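You operate a simulated robot arm through the tools that you are given. There is no shell and no other tool. Be economical: measure what you need, move in short steps, check, and stop when the job is done.

Carry out the task below with a simulated robot arm. There is one attempt and no reset: what you move stays moved.

Task
Put the orange dripper from the top of the cream bench on top of the orange cartridge and the blue dripper on top of the purple dripper there.
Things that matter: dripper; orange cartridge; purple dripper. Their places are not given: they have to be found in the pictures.

It is judged by the outcome, as a careful person would: the job done as asked, and still so three seconds after it is handed in. It fails if anything else is knocked over, pushed out of place, dropped, spilled or broken.

Robot
A 6-joint arm with a two-finger parallel gripper, fixed in place. Base frame: the origin is at the foot of the arm, x ahead of it, y to its left, z up; the work surface is at about z = 0. Readings come in mm, degrees, newtons and seconds.
With the tool pointing down near the work surface it reaches from about 140 to 580 mm from the base axis. Its first joint turns from -66.0 to 66.0 degrees. Payload 2.1 kg.
The tool frame sits at the grasp point between the pads (the TCP): z along the fingers, y along the line on which they close. The tips reach 30 mm beyond it. Largest opening 94 mm; finger width 28, thickness 10; the body of the gripper, 50 by 96 mm, starts 55 mm behind the TCP.
Orientation is that of the tool frame in the base frame, as a unit quaternion [w, x, y, z]. With the fingers straight down and closing along the base's y, the tool's x points along the base's -x, its y along +y and its z along -z.

Tools
- The arm moves only by the tool play_rows. Its argument "plan" is a list of rows, each a list of 7 numbers: the finger opening in m, from 0 to 0.094, then the shift along the tool's x, y, z in m, then the turn, a rotation vector about the tool's x, y, z in degrees. In form: [[gripper, tx, ty, tz, ax, ay, az], ...]. A call has 1 to 8 rows; each row is the pose to reach, as a shift and turn from the pose commanded when the call began, along the tool's axes at that moment. Each row takes 0.2 s and may step no farther than 50 mm and 8.6 degrees from the row before; otherwise, or with a gripper value out of range, the whole call is refused. A pose out of reach is approached as far as the arm can. The call stops where the force on the tool passes 40 N (or 10 N more than at its start, if that is more) or the arm is blocked; 0.2 s more then pass. The fingers move at their own pace (about 72 mm/s each) and stop on an object; they squeeze with about 22 N. The grip force told is the motor's: it shows also when the fingers shut on nothing. Time passes only in rows, and 0.2 s behind the last, so rows that repeat a pose let the fingers close. It gives the time, the measured TCP pose, the force on the tool (base axes), the opening and the grip force at its end, in the units of the frame above (readings bear some noise).
- Cameras (640 x 400 px; columns grow to the right, rows downward): "scene" is fixed at [61.6, -378, 479.1]; the picture's right is [0.70, -0.71, 0.00], its down [-0.42, -0.42, -0.80] and it looks along [0.57, 0.57, -0.60] (base axes); focal length 300 px, centre (320, 200). "wrist" rides on the gripper at [-37, 0, -58] in the tool frame; the picture's right is [0.00, -1.00, 0.00], its down [0.97, 0.00, -0.24] and it looks along [0.24, 0.00, 0.97] (tool axes); focal length 218 px, centre (320, 200).
- snapshot(camera): a new picture of that camera. It takes no simulated time.
- measure_at(camera, pixels): for up to 12 pixels [column, row] of the newest picture of that camera ("zoom" is the newest enlarged one), the place [x, y, z] in the base frame of the surface seen there, good to about 3 mm. It takes no simulated time.
- zoom(camera, box): a new picture of the part [left, top, right, bottom] of that camera's present view, enlarged. It takes no simulated time.
- sign_off(): hands the job in; it is judged then, once.

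Keep the steps short. Do not move on a guess: measure, check each grasp and each placing, and mend mistakes. In all there are 60 turns and 20 pictures (those below and enlarged ones count). Leave the gripper open and the arm clear of the work at the hand-in unless told otherwise, and finish with a single line.

The tools are called after ">>>" by a JSON object that holds its "op" and its "data". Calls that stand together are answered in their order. play_rows: Moves the arm, as the interface text tells. Its arguments: {"type":"object","properties":{"plan":{"type":"array","items":{"type":"array","items":{"type":"number"}}}},"required":["plan"]} The other tools are called the same way: snapshot (camera) takes a picture; measure_at (camera, pixels) gives the place of the surface under pixels of a picture; zoom (camera, box) takes an enlarged picture of a part of a camera's view; sign_off () hands the job in.

At the start:

```text
clock: 0.0
position: [296.8, -43.6, 300.7]
ee_rot: [-0.001, 0.0, 1.0, -0.001]
wrist_force: [-0.1, 0.4, 0.1]
width: 94.1
gripper_force: 0.2
```

scene: 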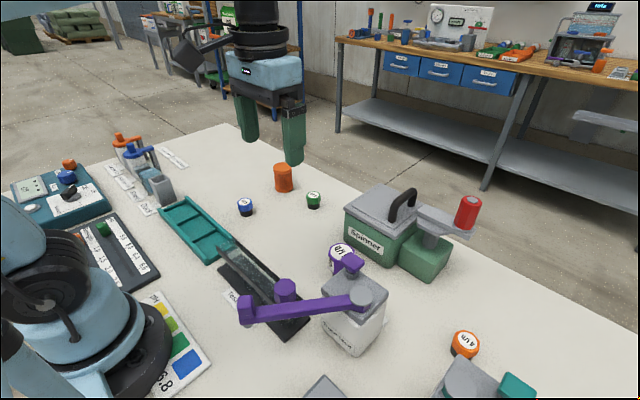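
wrist: 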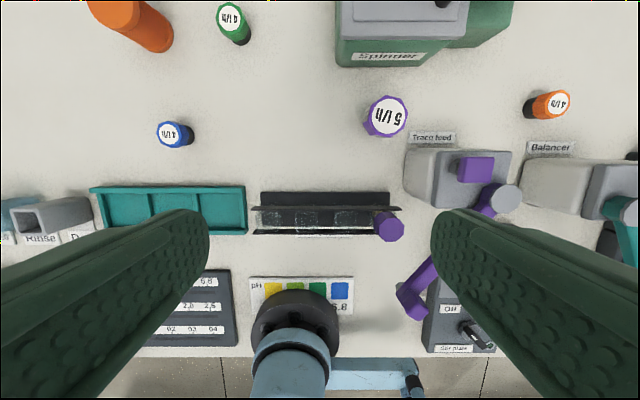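

I see dripper candidates: blue (245,206), green (313,200), purple (341,258) and orange (465,344). An orange cylinder at (283,178) is probably the cartridge. I'll measure these and zoom in.

>>> {"op": "zoom", "data": {"camera": "scene", "box": [220, 150, 380, 280]}}

>>> {"op": "measure_at", "data": {"camera": "scene", "pixels": [[245, 202], [245, 212], [313, 195], [283, 168], [283, 185], [342, 252], [332, 268], [466, 339], [460, 354], [275, 190]]}}

>>> {"op": "measure_at", "data": {"camera": "wrist", "pixels": [[168, 134], [187, 134], [392, 115], [372, 125], [560, 104], [535, 107], [115, 10], [150, 35], [400, 100], [230, 15], [160, 125], [175, 144]]}}

>>> {"op": "zoom", "data": {"camera": "wrist", "box": [340, 70, 600, 230]}}

```text
3.08 times, centred on (300, 215) of scene
```

zoom: 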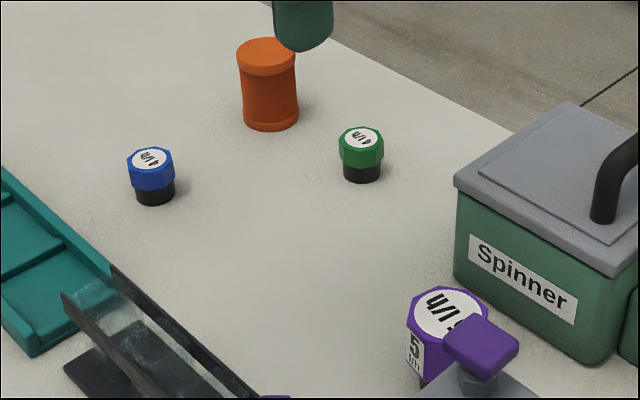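

```text
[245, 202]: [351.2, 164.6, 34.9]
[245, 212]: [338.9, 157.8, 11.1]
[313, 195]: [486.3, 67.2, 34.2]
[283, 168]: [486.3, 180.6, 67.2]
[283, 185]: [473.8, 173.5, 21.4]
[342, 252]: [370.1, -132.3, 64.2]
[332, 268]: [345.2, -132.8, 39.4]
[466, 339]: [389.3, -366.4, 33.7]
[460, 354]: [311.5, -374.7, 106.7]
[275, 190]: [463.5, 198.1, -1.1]
```

```text
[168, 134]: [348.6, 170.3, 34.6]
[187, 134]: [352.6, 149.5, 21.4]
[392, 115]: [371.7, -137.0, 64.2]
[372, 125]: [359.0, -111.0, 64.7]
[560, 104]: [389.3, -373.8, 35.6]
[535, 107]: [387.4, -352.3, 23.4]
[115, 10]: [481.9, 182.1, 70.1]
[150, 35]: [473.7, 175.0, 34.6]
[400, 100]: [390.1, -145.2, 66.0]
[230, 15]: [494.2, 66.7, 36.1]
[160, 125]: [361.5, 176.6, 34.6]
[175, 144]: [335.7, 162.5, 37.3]
```

```text
2.46 times, centred on (470, 150) of wrist
```

zoom: 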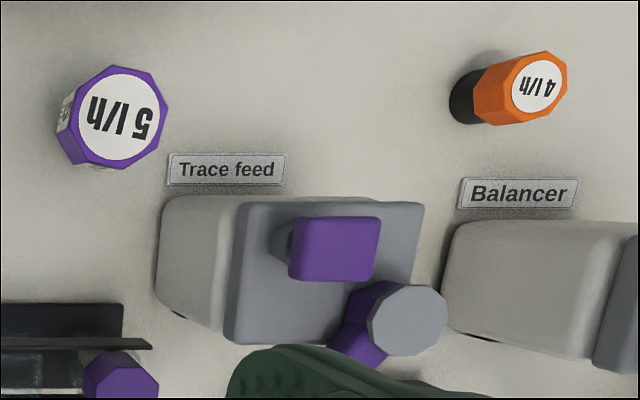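

Blue is near (349,167), top 35. Orange is near (389,-368), top 35. Purple is near (372,-130), top 65. The orange cartridge is near (487,178), top 69. I'll move high above the orange dripper and look again.

>>> {"op": "play_rows", "data": {"plan": [[0.094, -0.0115, -0.0405, 0.0075, 0, 0, 0], [0.094, -0.023, -0.081, 0.015, 0, 0, 0], [0.094, -0.0345, -0.1215, 0.0225, 0, 0, 0], [0.094, -0.046, -0.162, 0.03, 0, 0, 0], [0.094, -0.0575, -0.2025, 0.0375, 0, 0, 0], [0.094, -0.069, -0.243, 0.045, 0, 0, 0], [0.094, -0.0805, -0.2835, 0.0525, 0, 0, 0], [0.094, -0.092, -0.324, 0.06, 0, 0, 0]]}}

>>> {"op": "snapshot", "data": {"camera": "wrist"}}

```text
clock: 1.8
position: [388.8, -368.6, 240.5]
ee_rot: [0.0, -0.001, 1.0, 0.0]
wrist_force: [0.3, 0.0, 0.3]
width: 94.2
gripper_force: 0.1
```

```text
15 pictures are left
```

wrist: 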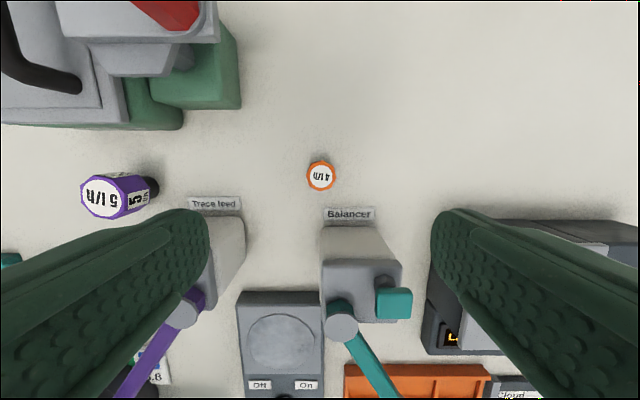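

The orange dripper is at (321,176), with the Balancer below it at about (360,280). I'll measure the dripper's edges, the Balancer and Trace feed heights, and the purple cap.

>>> {"op": "measure_at", "data": {"camera": "wrist", "pixels": [[321, 176], [308, 176], [334, 176], [321, 163], [321, 189], [340, 232], [340, 268], [385, 265], [225, 230], [200, 270], [390, 305], [100, 197]]}}

>>> {"op": "zoom", "data": {"camera": "wrist", "box": [280, 150, 360, 200]}}

```text
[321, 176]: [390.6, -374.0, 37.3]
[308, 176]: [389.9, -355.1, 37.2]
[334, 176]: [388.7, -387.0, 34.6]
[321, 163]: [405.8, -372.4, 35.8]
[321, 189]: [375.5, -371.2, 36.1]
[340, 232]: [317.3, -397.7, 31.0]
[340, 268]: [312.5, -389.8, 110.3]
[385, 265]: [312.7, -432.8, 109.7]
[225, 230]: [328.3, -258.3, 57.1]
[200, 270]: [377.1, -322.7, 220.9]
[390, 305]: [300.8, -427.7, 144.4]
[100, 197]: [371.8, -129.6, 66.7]
```

```text
8.00 times, centred on (320, 175) of wrist
```

zoom: 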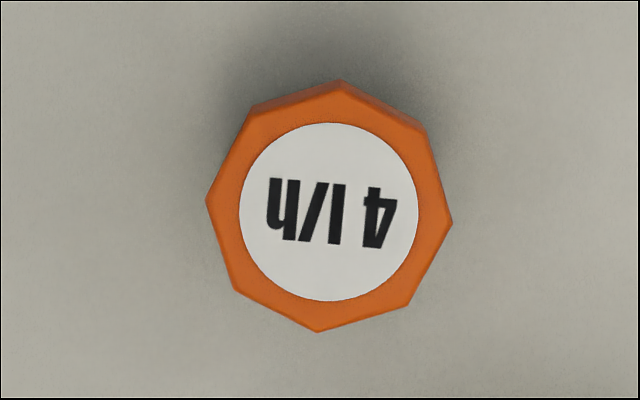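

The octagonal cap is centred at about (390.6,-370.2), and its flats sit about 17.5° off the closing line. I'll turn -17.5° and go down to TCP z≈36. The body stays clear of the Balancer, whose front is at x≈317.

>>> {"op": "play_rows", "data": {"plan": [[0.094, -0.0018, -0.0016, 0.02, 0, 0, -6], [0.094, -0.0018, -0.0016, 0.05, 0, 0, -12], [0.094, -0.0018, -0.0016, 0.085, 0, 0, -17.5], [0.094, -0.0018, -0.0016, 0.12, 0, 0, -17.5], [0.094, -0.0018, -0.0016, 0.15, 0, 0, -17.5], [0.094, -0.0018, -0.0016, 0.18, 0, 0, -17.5], [0.094, -0.0018, -0.0016, 0.195, 0, 0, -17.5], [0.094, -0.0018, -0.0016, 0.2045, 0, 0, -17.5]]}}

>>> {"op": "snapshot", "data": {"camera": "wrist"}}

```text
clock: 3.6
position: [392.1, -370.4, 36.2]
ee_rot: [0.001, -0.153, 0.988, 0.0]
wrist_force: [-0.2, -0.4, 0.4]
width: 94.2
gripper_force: 0.0
```

```text
13 pictures are left
```

wrist: 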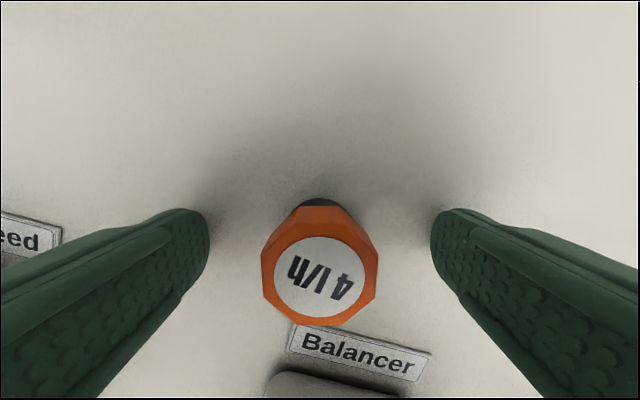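

The cap is centred between the fingers with its flats parallel to the pads. I'll close.

>>> {"op": "play_rows", "data": {"plan": [[0.05, 0, 0, 0, 0, 0, 0], [0.03, 0, 0, 0, 0, 0, 0], [0.01, 0, 0, 0, 0, 0, 0], [0.0, 0, 0, 0, 0, 0, 0], [0.0, 0, 0, 0, 0, 0, 0]]}}

```text
clock: 4.8
position: [390.2, -370.4, 36.5]
ee_rot: [0.0, -0.152, 0.988, 0.0]
wrist_force: [0.9, 0.0, 0.5]
width: 34.0
gripper_force: 22.3
```

The grip is firm: 34 mm opening at 22 N. I'll lift straight up.

>>> {"op": "play_rows", "data": {"plan": [[0.0, 0, 0, -0.01, 0, 0, 0], [0.0, 0, 0, -0.04, 0, 0, 0], [0.0, 0, 0, -0.08, 0, 0, 0], [0.0, 0, 0, -0.12, 0, 0, 0], [0.0, 0, 0, -0.16, 0, 0, 0], [0.0, 0, 0, -0.19, 0, 0, 0], [0.0, 0, 0, -0.21, 0, 0, 0]]}}

```text
clock: 6.4
position: [391.2, -369.3, 246.0]
ee_rot: [0.0, -0.151, 0.988, 0.0]
wrist_force: [0.8, 0.5, -0.6]
width: 34.0
gripper_force: 21.7
```

I'm holding the dripper clear of everything. I'll carry it at height toward the cartridge, in two calls.

>>> {"op": "play_rows", "data": {"plan": [[0.0, -0.0107, 0.0206, -0.01, 0, 0, 0], [0.0, -0.0321, 0.0617, -0.02, 0, 0, 0], [0.0, -0.0535, 0.1029, -0.02, 0, 0, 0], [0.0, -0.0749, 0.144, -0.02, 0, 0, 0], [0.0, -0.0963, 0.1852, -0.02, 0, 0, 0], [0.0, -0.1178, 0.2263, -0.02, 0, 0, 0], [0.0, -0.1392, 0.2675, -0.02, 0, 0, 0]]}}

>>> {"op": "play_rows", "data": {"plan": [[0.0, -0.0214, 0.0411, 0, 0, 0, 0], [0.0, -0.0428, 0.0823, 0, 0, 0, 0], [0.0, -0.0642, 0.1234, 0, 0, 0, 0], [0.0, -0.0856, 0.1646, 0.01, 0, 0, 0], [0.0, -0.107, 0.2058, 0.02, 0, 0, 0], [0.0, -0.1177, 0.2263, 0.02, 0, 0, 0], [0.0, -0.1177, 0.2263, 0.02, 0, 0, 0]]}}

>>> {"op": "snapshot", "data": {"camera": "wrist"}}

```text
clock: 8.0
position: [443.6, -71.5, 266.4]
ee_rot: [-0.001, -0.151, 0.989, 0.0]
wrist_force: [-0.3, 0.5, -0.5]
width: 34.3
gripper_force: 21.9
```

```text
clock: 9.6
position: [488.2, 179.3, 245.6]
ee_rot: [0.0, -0.151, 0.988, 0.0]
wrist_force: [1.1, 0.6, 0.4]
width: 34.1
gripper_force: 22.2
```

```text
12 pictures are left
```

wrist: 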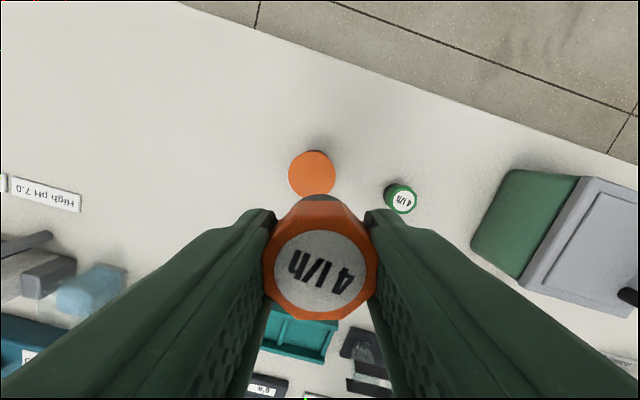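

The cartridge top is visible around (312,173). I'll measure its edges.

>>> {"op": "measure_at", "data": {"camera": "wrist", "pixels": [[312, 173], [292, 173], [333, 173], [312, 154], [312, 190], [300, 160], [325, 160], [298, 188], [320, 190]]}}

>>> {"op": "zoom", "data": {"camera": "wrist", "box": [272, 135, 352, 210]}}

```text
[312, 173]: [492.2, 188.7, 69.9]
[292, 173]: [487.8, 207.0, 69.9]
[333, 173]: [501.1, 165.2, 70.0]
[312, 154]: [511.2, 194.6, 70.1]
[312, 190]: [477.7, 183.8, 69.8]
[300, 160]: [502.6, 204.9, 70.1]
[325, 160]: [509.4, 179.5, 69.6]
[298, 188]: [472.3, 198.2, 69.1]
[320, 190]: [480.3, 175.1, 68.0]
```

```text
5.33 times, centred on (312, 172) of wrist
```

zoom: 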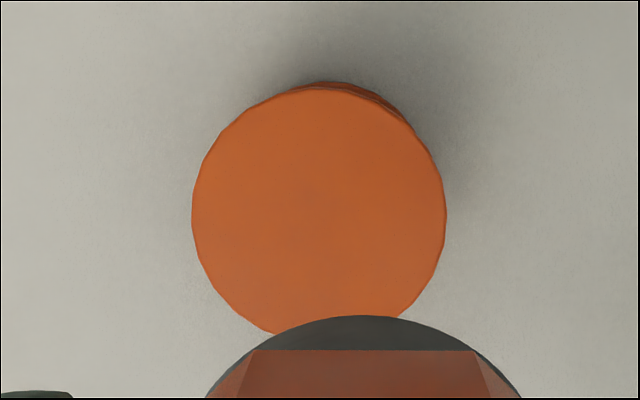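

The cartridge centre is offset by about (-7,+9) mm in tool axes, at base ≈(492,189), top z 70. I'll align and descend to just above it.

>>> {"op": "play_rows", "data": {"plan": [[0.0, -0.007, 0.009, 0.0, 0, 0, 0], [0.0, -0.007, 0.009, 0.03, 0, 0, 0], [0.0, -0.007, 0.009, 0.065, 0, 0, 0], [0.0, -0.007, 0.009, 0.1, 0, 0, 0], [0.0, -0.007, 0.009, 0.12, 0, 0, 0], [0.0, -0.007, 0.009, 0.13, 0, 0, 0], [0.0, -0.007, 0.009, 0.13, 0, 0, 0]]}}

>>> {"op": "zoom", "data": {"camera": "scene", "box": [220, 100, 360, 210]}}

```text
clock: 11.2
position: [491.8, 190.0, 115.1]
ee_rot: [-0.001, -0.152, 0.988, 0.0]
wrist_force: [0.3, -1.0, 0.0]
width: 34.3
gripper_force: 22.1
```

```text
3.64 times, centred on (290, 155) of scene
```

zoom: 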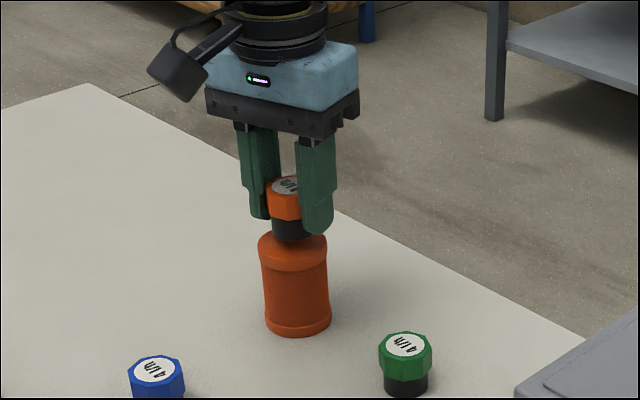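

The dripper hangs centred just above the cartridge. I'll lower in small steps until there is contact.

>>> {"op": "play_rows", "data": {"plan": [[0.0, 0, 0, 0.004, 0, 0, 0], [0.0, 0, 0, 0.006, 0, 0, 0], [0.0, 0, 0, 0.007, 0, 0, 0], [0.0, 0, 0, 0.008, 0, 0, 0], [0.0, 0, 0, 0.009, 0, 0, 0], [0.0, 0, 0, 0.0095, 0, 0, 0]]}}

```text
clock: 12.6
position: [492.0, 188.9, 104.5]
ee_rot: [0.0, -0.152, 0.988, 0.001]
wrist_force: [0.7, 0.4, 0.1]
width: 34.2
gripper_force: 21.9
```

No contact force yet at z≈105. I'll continue in 0.7 mm steps.

>>> {"op": "play_rows", "data": {"plan": [[0.0, 0, 0, 0.0007, 0, 0, 0], [0.0, 0, 0, 0.0014, 0, 0, 0], [0.0, 0, 0, 0.0014, 0, 0, 0]]}}

```text
clock: 13.4
position: [492.4, 189.2, 104.6]
ee_rot: [0.0, -0.152, 0.988, 0.0]
wrist_force: [0.0, 1.1, 14.4]
width: 34.4
gripper_force: 22.5
```

Contact at 14 N: the dripper is seated. I'll open, wait, then rise.

>>> {"op": "play_rows", "data": {"plan": [[0.04, 0, 0, 0.0005, 0, 0, 0], [0.06, 0, 0, 0.0005, 0, 0, 0], [0.09, 0, 0, 0.0, 0, 0, 0], [0.09, 0, 0, -0.01, 0, 0, 0], [0.09, 0, 0, -0.04, 0, 0, 0], [0.09, 0, 0, -0.08, 0, 0, 0], [0.09, 0, 0, -0.12, 0, 0, 0], [0.09, 0, 0, -0.14, 0, 0, 0]]}}

>>> {"op": "snapshot", "data": {"camera": "wrist"}}

```text
clock: 15.2
position: [491.6, 189.6, 243.9]
ee_rot: [0.0, -0.152, 0.988, 0.0]
wrist_force: [0.5, 0.3, -0.5]
width: 90.0
gripper_force: 0.2
```

```text
9 pictures are left
```

wrist: 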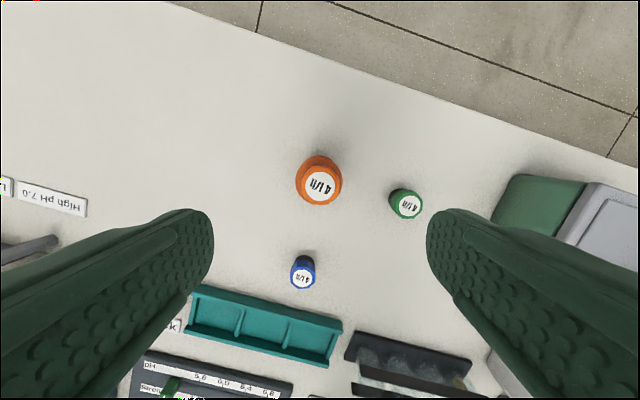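

The orange dripper sits upright on the cartridge. Next is blue, seen at (303,274). I'll measure it.

>>> {"op": "measure_at", "data": {"camera": "wrist", "pixels": [[303, 275], [303, 264], [303, 286], [293, 275], [313, 275], [322, 185]]}}

```text
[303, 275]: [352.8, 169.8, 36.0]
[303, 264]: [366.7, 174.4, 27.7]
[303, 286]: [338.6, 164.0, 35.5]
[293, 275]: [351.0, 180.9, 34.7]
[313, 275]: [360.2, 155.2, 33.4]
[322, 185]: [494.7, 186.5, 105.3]
```

Blue's centre is at about (352,168). I'll move above it at height and check its angle.

>>> {"op": "play_rows", "data": {"plan": [[0.09, 0.035, 0.0055, 0, 0, 0, 0], [0.09, 0.07, 0.011, 0, 0, 0, 0], [0.09, 0.105, 0.0166, 0.02, 0, 0, 0], [0.09, 0.14, 0.0221, 0.05, 0, 0, 0], [0.09, 0.14, 0.0221, 0.06, 0, 0, 0]]}}

>>> {"op": "zoom", "data": {"camera": "wrist", "box": [200, 125, 440, 275]}}

```text
clock: 16.4
position: [349.1, 169.3, 184.4]
ee_rot: [0.0, -0.153, 0.988, 0.0]
wrist_force: [0.2, 0.0, 0.2]
width: 90.4
gripper_force: 0.0
```

```text
2.67 times, centred on (320, 200) of wrist
```

zoom: 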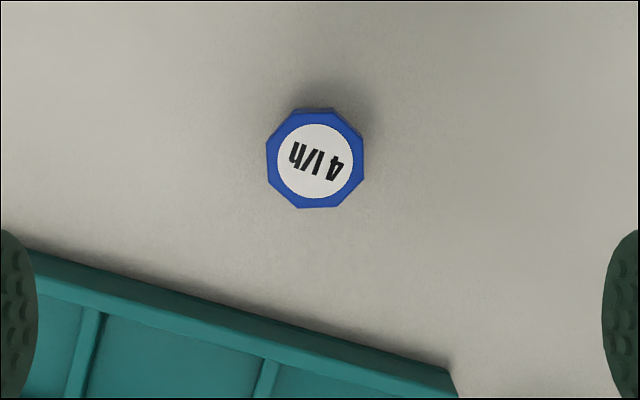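

Blue's flats already line up with the pads, and the offset is about (-0.7,+1.8) mm. I'll descend to z≈36 and close.

>>> {"op": "play_rows", "data": {"plan": [[0.09, -0.0007, 0.0018, 0.03, 0, 0, 0], [0.09, -0.0007, 0.0018, 0.07, 0, 0, 0], [0.09, -0.0007, 0.0018, 0.11, 0, 0, 0], [0.09, -0.0007, 0.0018, 0.14, 0, 0, 0], [0.09, -0.0007, 0.0018, 0.149, 0, 0, 0], [0.09, -0.0007, 0.0018, 0.149, 0, 0, 0]]}}

>>> {"op": "snapshot", "data": {"camera": "wrist"}}

```text
clock: 17.8
position: [351.3, 171.0, 34.6]
ee_rot: [-0.001, -0.152, 0.988, -0.001]
wrist_force: [-0.4, -0.8, -0.1]
width: 90.1
gripper_force: 0.1
```

```text
7 pictures are left
```

wrist: 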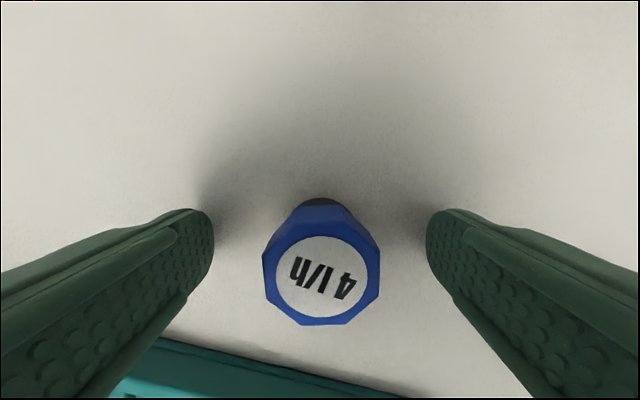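

It's centred between the fingers. I'll close and then lift.

>>> {"op": "play_rows", "data": {"plan": [[0.05, 0, 0, 0, 0, 0, 0], [0.03, 0, 0, 0, 0, 0, 0], [0.01, 0, 0, 0, 0, 0, 0], [0.0, 0, 0, 0, 0, 0, 0], [0.0, 0, 0, 0, 0, 0, 0]]}}

>>> {"op": "play_rows", "data": {"plan": [[0.0, 0, 0, -0.01, 0, 0, 0], [0.0, 0, 0, -0.04, 0, 0, 0], [0.0, 0, 0, -0.08, 0, 0, 0], [0.0, 0, 0, -0.12, 0, 0, 0], [0.0, 0, 0, -0.16, 0, 0, 0], [0.0, 0, 0, -0.2, 0, 0, 0], [0.0, 0, 0, -0.22, 0, 0, 0]]}}

```text
clock: 19.0
position: [350.9, 171.1, 35.8]
ee_rot: [0.0, -0.152, 0.988, 0.0]
wrist_force: [-0.4, 0.6, 0.0]
width: 34.0
gripper_force: 21.9
```

```text
clock: 20.6
position: [352.3, 169.6, 257.1]
ee_rot: [0.0, -0.152, 0.988, 0.0]
wrist_force: [-1.0, -0.2, 0.4]
width: 33.9
gripper_force: 22.1
```

Blue is held at 34 mm opening. I'll carry it high to above the purple dripper, near (372,-130), and look.

>>> {"op": "play_rows", "data": {"plan": [[0.0, 0.0101, -0.0418, 0, 0, 0, 0], [0.0, 0.0202, -0.0835, 0, 0, 0, 0], [0.0, 0.0303, -0.1253, 0, 0, 0, 0], [0.0, 0.0404, -0.1671, 0, 0, 0, 0], [0.0, 0.0505, -0.2089, 0, 0, 0, 0], [0.0, 0.0606, -0.2506, 0, 0, 0, 0], [0.0, 0.0707, -0.2924, 0, 0, 0, 0], [0.0, 0.0707, -0.2924, 0, 0, 0, 0]]}}

>>> {"op": "snapshot", "data": {"camera": "wrist"}}

```text
clock: 22.4
position: [372.4, -131.2, 254.8]
ee_rot: [0.0, -0.152, 0.988, -0.001]
wrist_force: [0.3, -0.2, -0.6]
width: 34.3
gripper_force: 22.0
```

```text
6 pictures are left
```

wrist: 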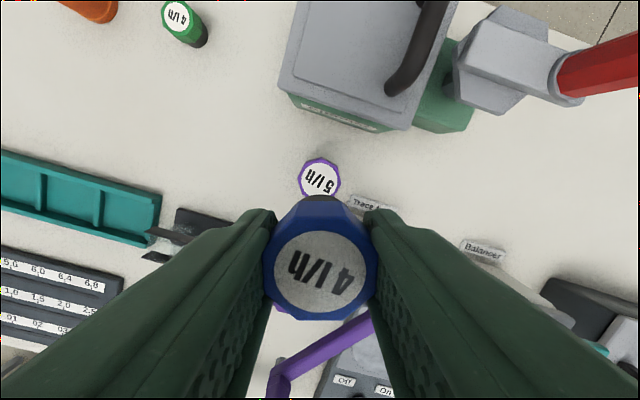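

>>> {"op": "measure_at", "data": {"camera": "wrist", "pixels": [[320, 178], [302, 178], [338, 178], [320, 161], [283, 85], [340, 113], [400, 127], [400, 80], [312, 198]]}}

>>> {"op": "zoom", "data": {"camera": "wrist", "box": [280, 145, 360, 210]}}

>>> {"op": "snapshot", "data": {"camera": "scene"}}

```text
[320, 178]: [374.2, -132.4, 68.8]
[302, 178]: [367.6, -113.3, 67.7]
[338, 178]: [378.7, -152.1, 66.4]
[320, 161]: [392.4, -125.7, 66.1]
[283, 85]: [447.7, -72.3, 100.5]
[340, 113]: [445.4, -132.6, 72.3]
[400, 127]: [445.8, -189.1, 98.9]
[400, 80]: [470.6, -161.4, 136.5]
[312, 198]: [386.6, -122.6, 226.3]
```

```text
6.15 times, centred on (320, 178) of wrist
```

zoom: 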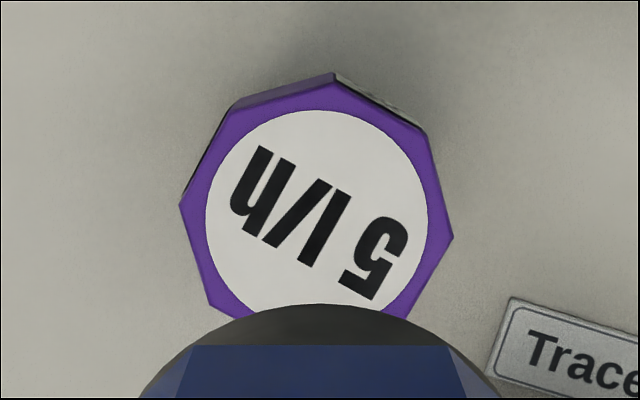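

```text
4 pictures are left
```

scene: 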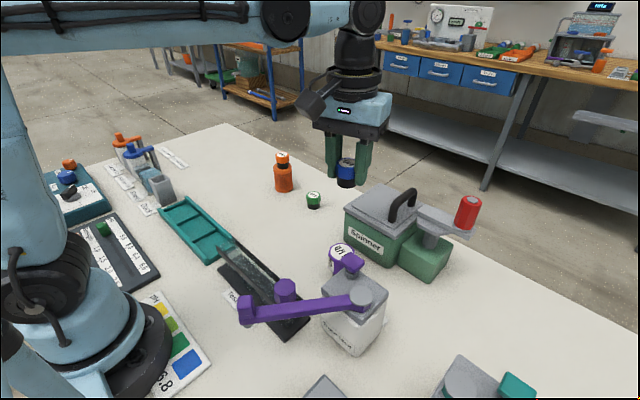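

Purple's top centre is offset by only about (+1.5,+0.7) mm, top z≈67. Before descending I'll check the Trace feed's height next to it.

>>> {"op": "measure_at", "data": {"camera": "scene", "pixels": [[348, 263], [358, 262], [340, 268], [372, 277], [385, 290], [358, 300], [354, 280], [285, 287], [330, 310]]}}

```text
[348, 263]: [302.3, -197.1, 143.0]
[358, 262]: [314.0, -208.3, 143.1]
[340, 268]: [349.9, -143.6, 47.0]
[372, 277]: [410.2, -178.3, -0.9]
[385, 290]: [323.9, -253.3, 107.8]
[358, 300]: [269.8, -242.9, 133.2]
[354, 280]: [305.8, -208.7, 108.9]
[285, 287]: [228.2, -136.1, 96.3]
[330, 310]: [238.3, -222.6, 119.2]
```

The Trace feed stays at x<325 and the Spinner at x>445, so the path is clear. I'll descend to just above purple.

>>> {"op": "play_rows", "data": {"plan": [[0.0, 0.0015, 0.0007, 0.02, 0, 0, 0], [0.0, 0.0015, 0.0007, 0.05, 0, 0, 0], [0.0, 0.0015, 0.0007, 0.085, 0, 0, 0], [0.0, 0.0015, 0.0007, 0.115, 0, 0, 0], [0.0, 0.0015, 0.0007, 0.135, 0, 0, 0], [0.0, 0.0015, 0.0007, 0.143, 0, 0, 0], [0.0, 0.0015, 0.0007, 0.143, 0, 0, 0]]}}

>>> {"op": "zoom", "data": {"camera": "scene", "box": [290, 180, 410, 290]}}

```text
clock: 24.0
position: [370.5, -129.7, 112.0]
ee_rot: [0.0, -0.153, 0.988, 0.0]
wrist_force: [0.8, -0.5, -0.1]
width: 34.6
gripper_force: 22.1
```

```text
3.64 times, centred on (350, 235) of scene
```

zoom: 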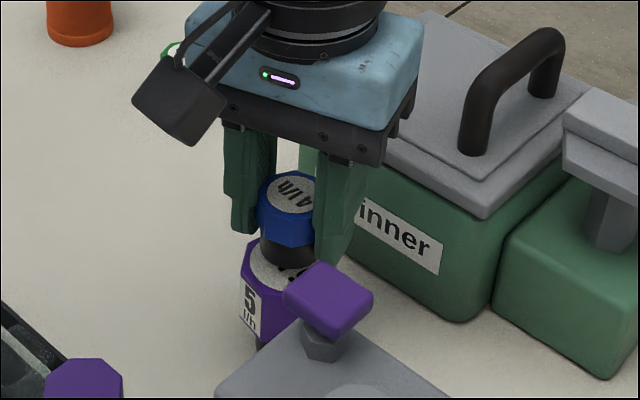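

Blue looks centred just above purple. I'll lower in small steps until contact.

>>> {"op": "play_rows", "data": {"plan": [[0.0, 0, 0, 0.003, 0, 0, 0], [0.0, 0, 0, 0.005, 0, 0, 0], [0.0, 0, 0, 0.006, 0, 0, 0], [0.0, 0, 0, 0.007, 0, 0, 0], [0.0, 0, 0, 0.0077, 0, 0, 0], [0.0, 0, 0, 0.0077, 0, 0, 0]]}}

```text
clock: 25.4
position: [370.7, -129.5, 105.0]
ee_rot: [0.0, -0.153, 0.988, 0.0]
wrist_force: [0.2, -0.5, 1.0]
width: 34.3
gripper_force: 22.0
```

>>> {"op": "play_rows", "data": {"plan": [[0.0, 0, 0, 0.0007, 0, 0, 0], [0.0, 0, 0, 0.0014, 0, 0, 0], [0.0, 0, 0, 0.0014, 0, 0, 0]]}}

```text
clock: 26.2
position: [371.2, -130.2, 104.4]
ee_rot: [0.0, -0.152, 0.988, 0.001]
wrist_force: [-0.8, -0.4, 0.0]
width: 33.9
gripper_force: 22.9
```

No contact yet, so I'll continue.

>>> {"op": "play_rows", "data": {"plan": [[0.0, 0, 0, 0.0006, 0, 0, 0], [0.0, 0, 0, 0.0012, 0, 0, 0], [0.0, 0, 0, 0.0012, 0, 0, 0]]}}

```text
clock: 27.0
position: [371.0, -129.6, 102.8]
ee_rot: [0.0, -0.151, 0.988, 0.001]
wrist_force: [0.2, -0.2, -0.5]
width: 34.2
gripper_force: 21.7
```

>>> {"op": "play_rows", "data": {"plan": [[0.0, 0, 0, 0.0006, 0, 0, 0], [0.0, 0, 0, 0.0012, 0, 0, 0], [0.0, 0, 0, 0.0012, 0, 0, 0]]}}

```text
clock: 27.8
position: [370.0, -129.7, 100.5]
ee_rot: [0.001, -0.153, 0.988, 0.0]
wrist_force: [0.1, -0.2, 3.6]
width: 34.3
gripper_force: 22.4
```

3.6 N means first touch. I'll take one more tiny step to seat it.

>>> {"op": "play_rows", "data": {"plan": [[0.0, 0, 0, 0.0004, 0, 0, 0], [0.0, 0, 0, 0.0004, 0, 0, 0]]}}

```text
clock: 28.4
position: [370.6, -129.8, 101.5]
ee_rot: [0.0, -0.152, 0.988, 0.0]
wrist_force: [0.3, -0.3, 12.2]
width: 34.3
gripper_force: 22.4
```

Seated at 12 N. I'll release and rise clear.

>>> {"op": "play_rows", "data": {"plan": [[0.04, 0, 0, 0, 0, 0, 0], [0.06, 0, 0, 0, 0, 0, 0], [0.08, 0, 0, 0, 0, 0, 0], [0.08, 0, 0, -0.01, 0, 0, 0], [0.08, 0, 0, -0.04, 0, 0, 0], [0.08, 0, 0, -0.08, 0, 0, 0], [0.08, 0, 0, -0.12, 0, 0, 0], [0.08, 0, 0, -0.16, 0, 0, 0]]}}

>>> {"op": "snapshot", "data": {"camera": "wrist"}}

>>> {"op": "snapshot", "data": {"camera": "scene"}}

```text
clock: 30.2
position: [369.1, -130.2, 261.6]
ee_rot: [0.0, -0.152, 0.988, 0.001]
wrist_force: [-0.7, 0.5, -0.2]
width: 80.0
gripper_force: 0.2
```

```text
2 pictures are left
```

wrist: 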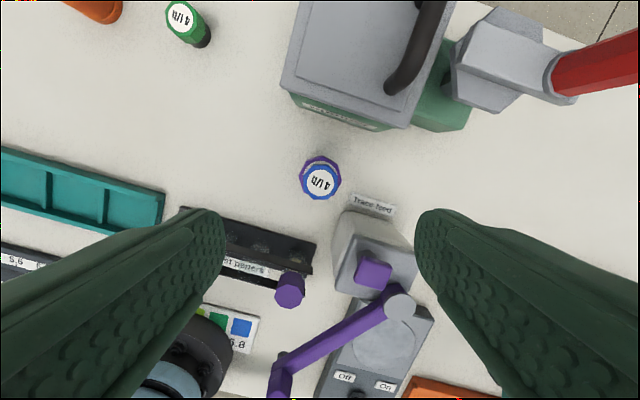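

```text
1 pictures are left
```

scene: 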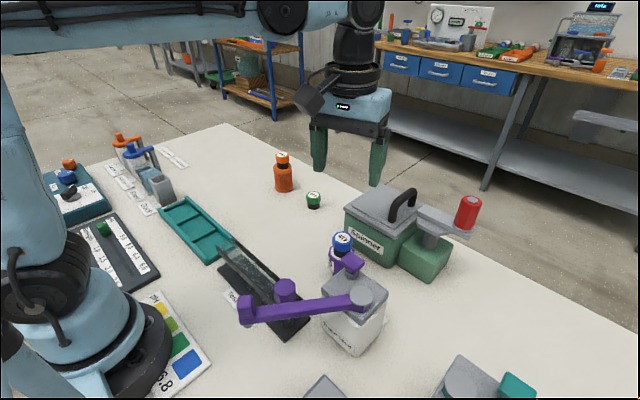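

Both stacks stand upright and centred: orange on the cartridge and blue on purple. Everything else is where it was, and the open gripper is clear. Handing in.

>>> {"op": "sign_off", "data": {}}

```text
The job is handed in.
```

The orange dripper is on the orange cartridge and the blue dripper is on the purple dripper; both stood upright in the last pictures before hand-in.
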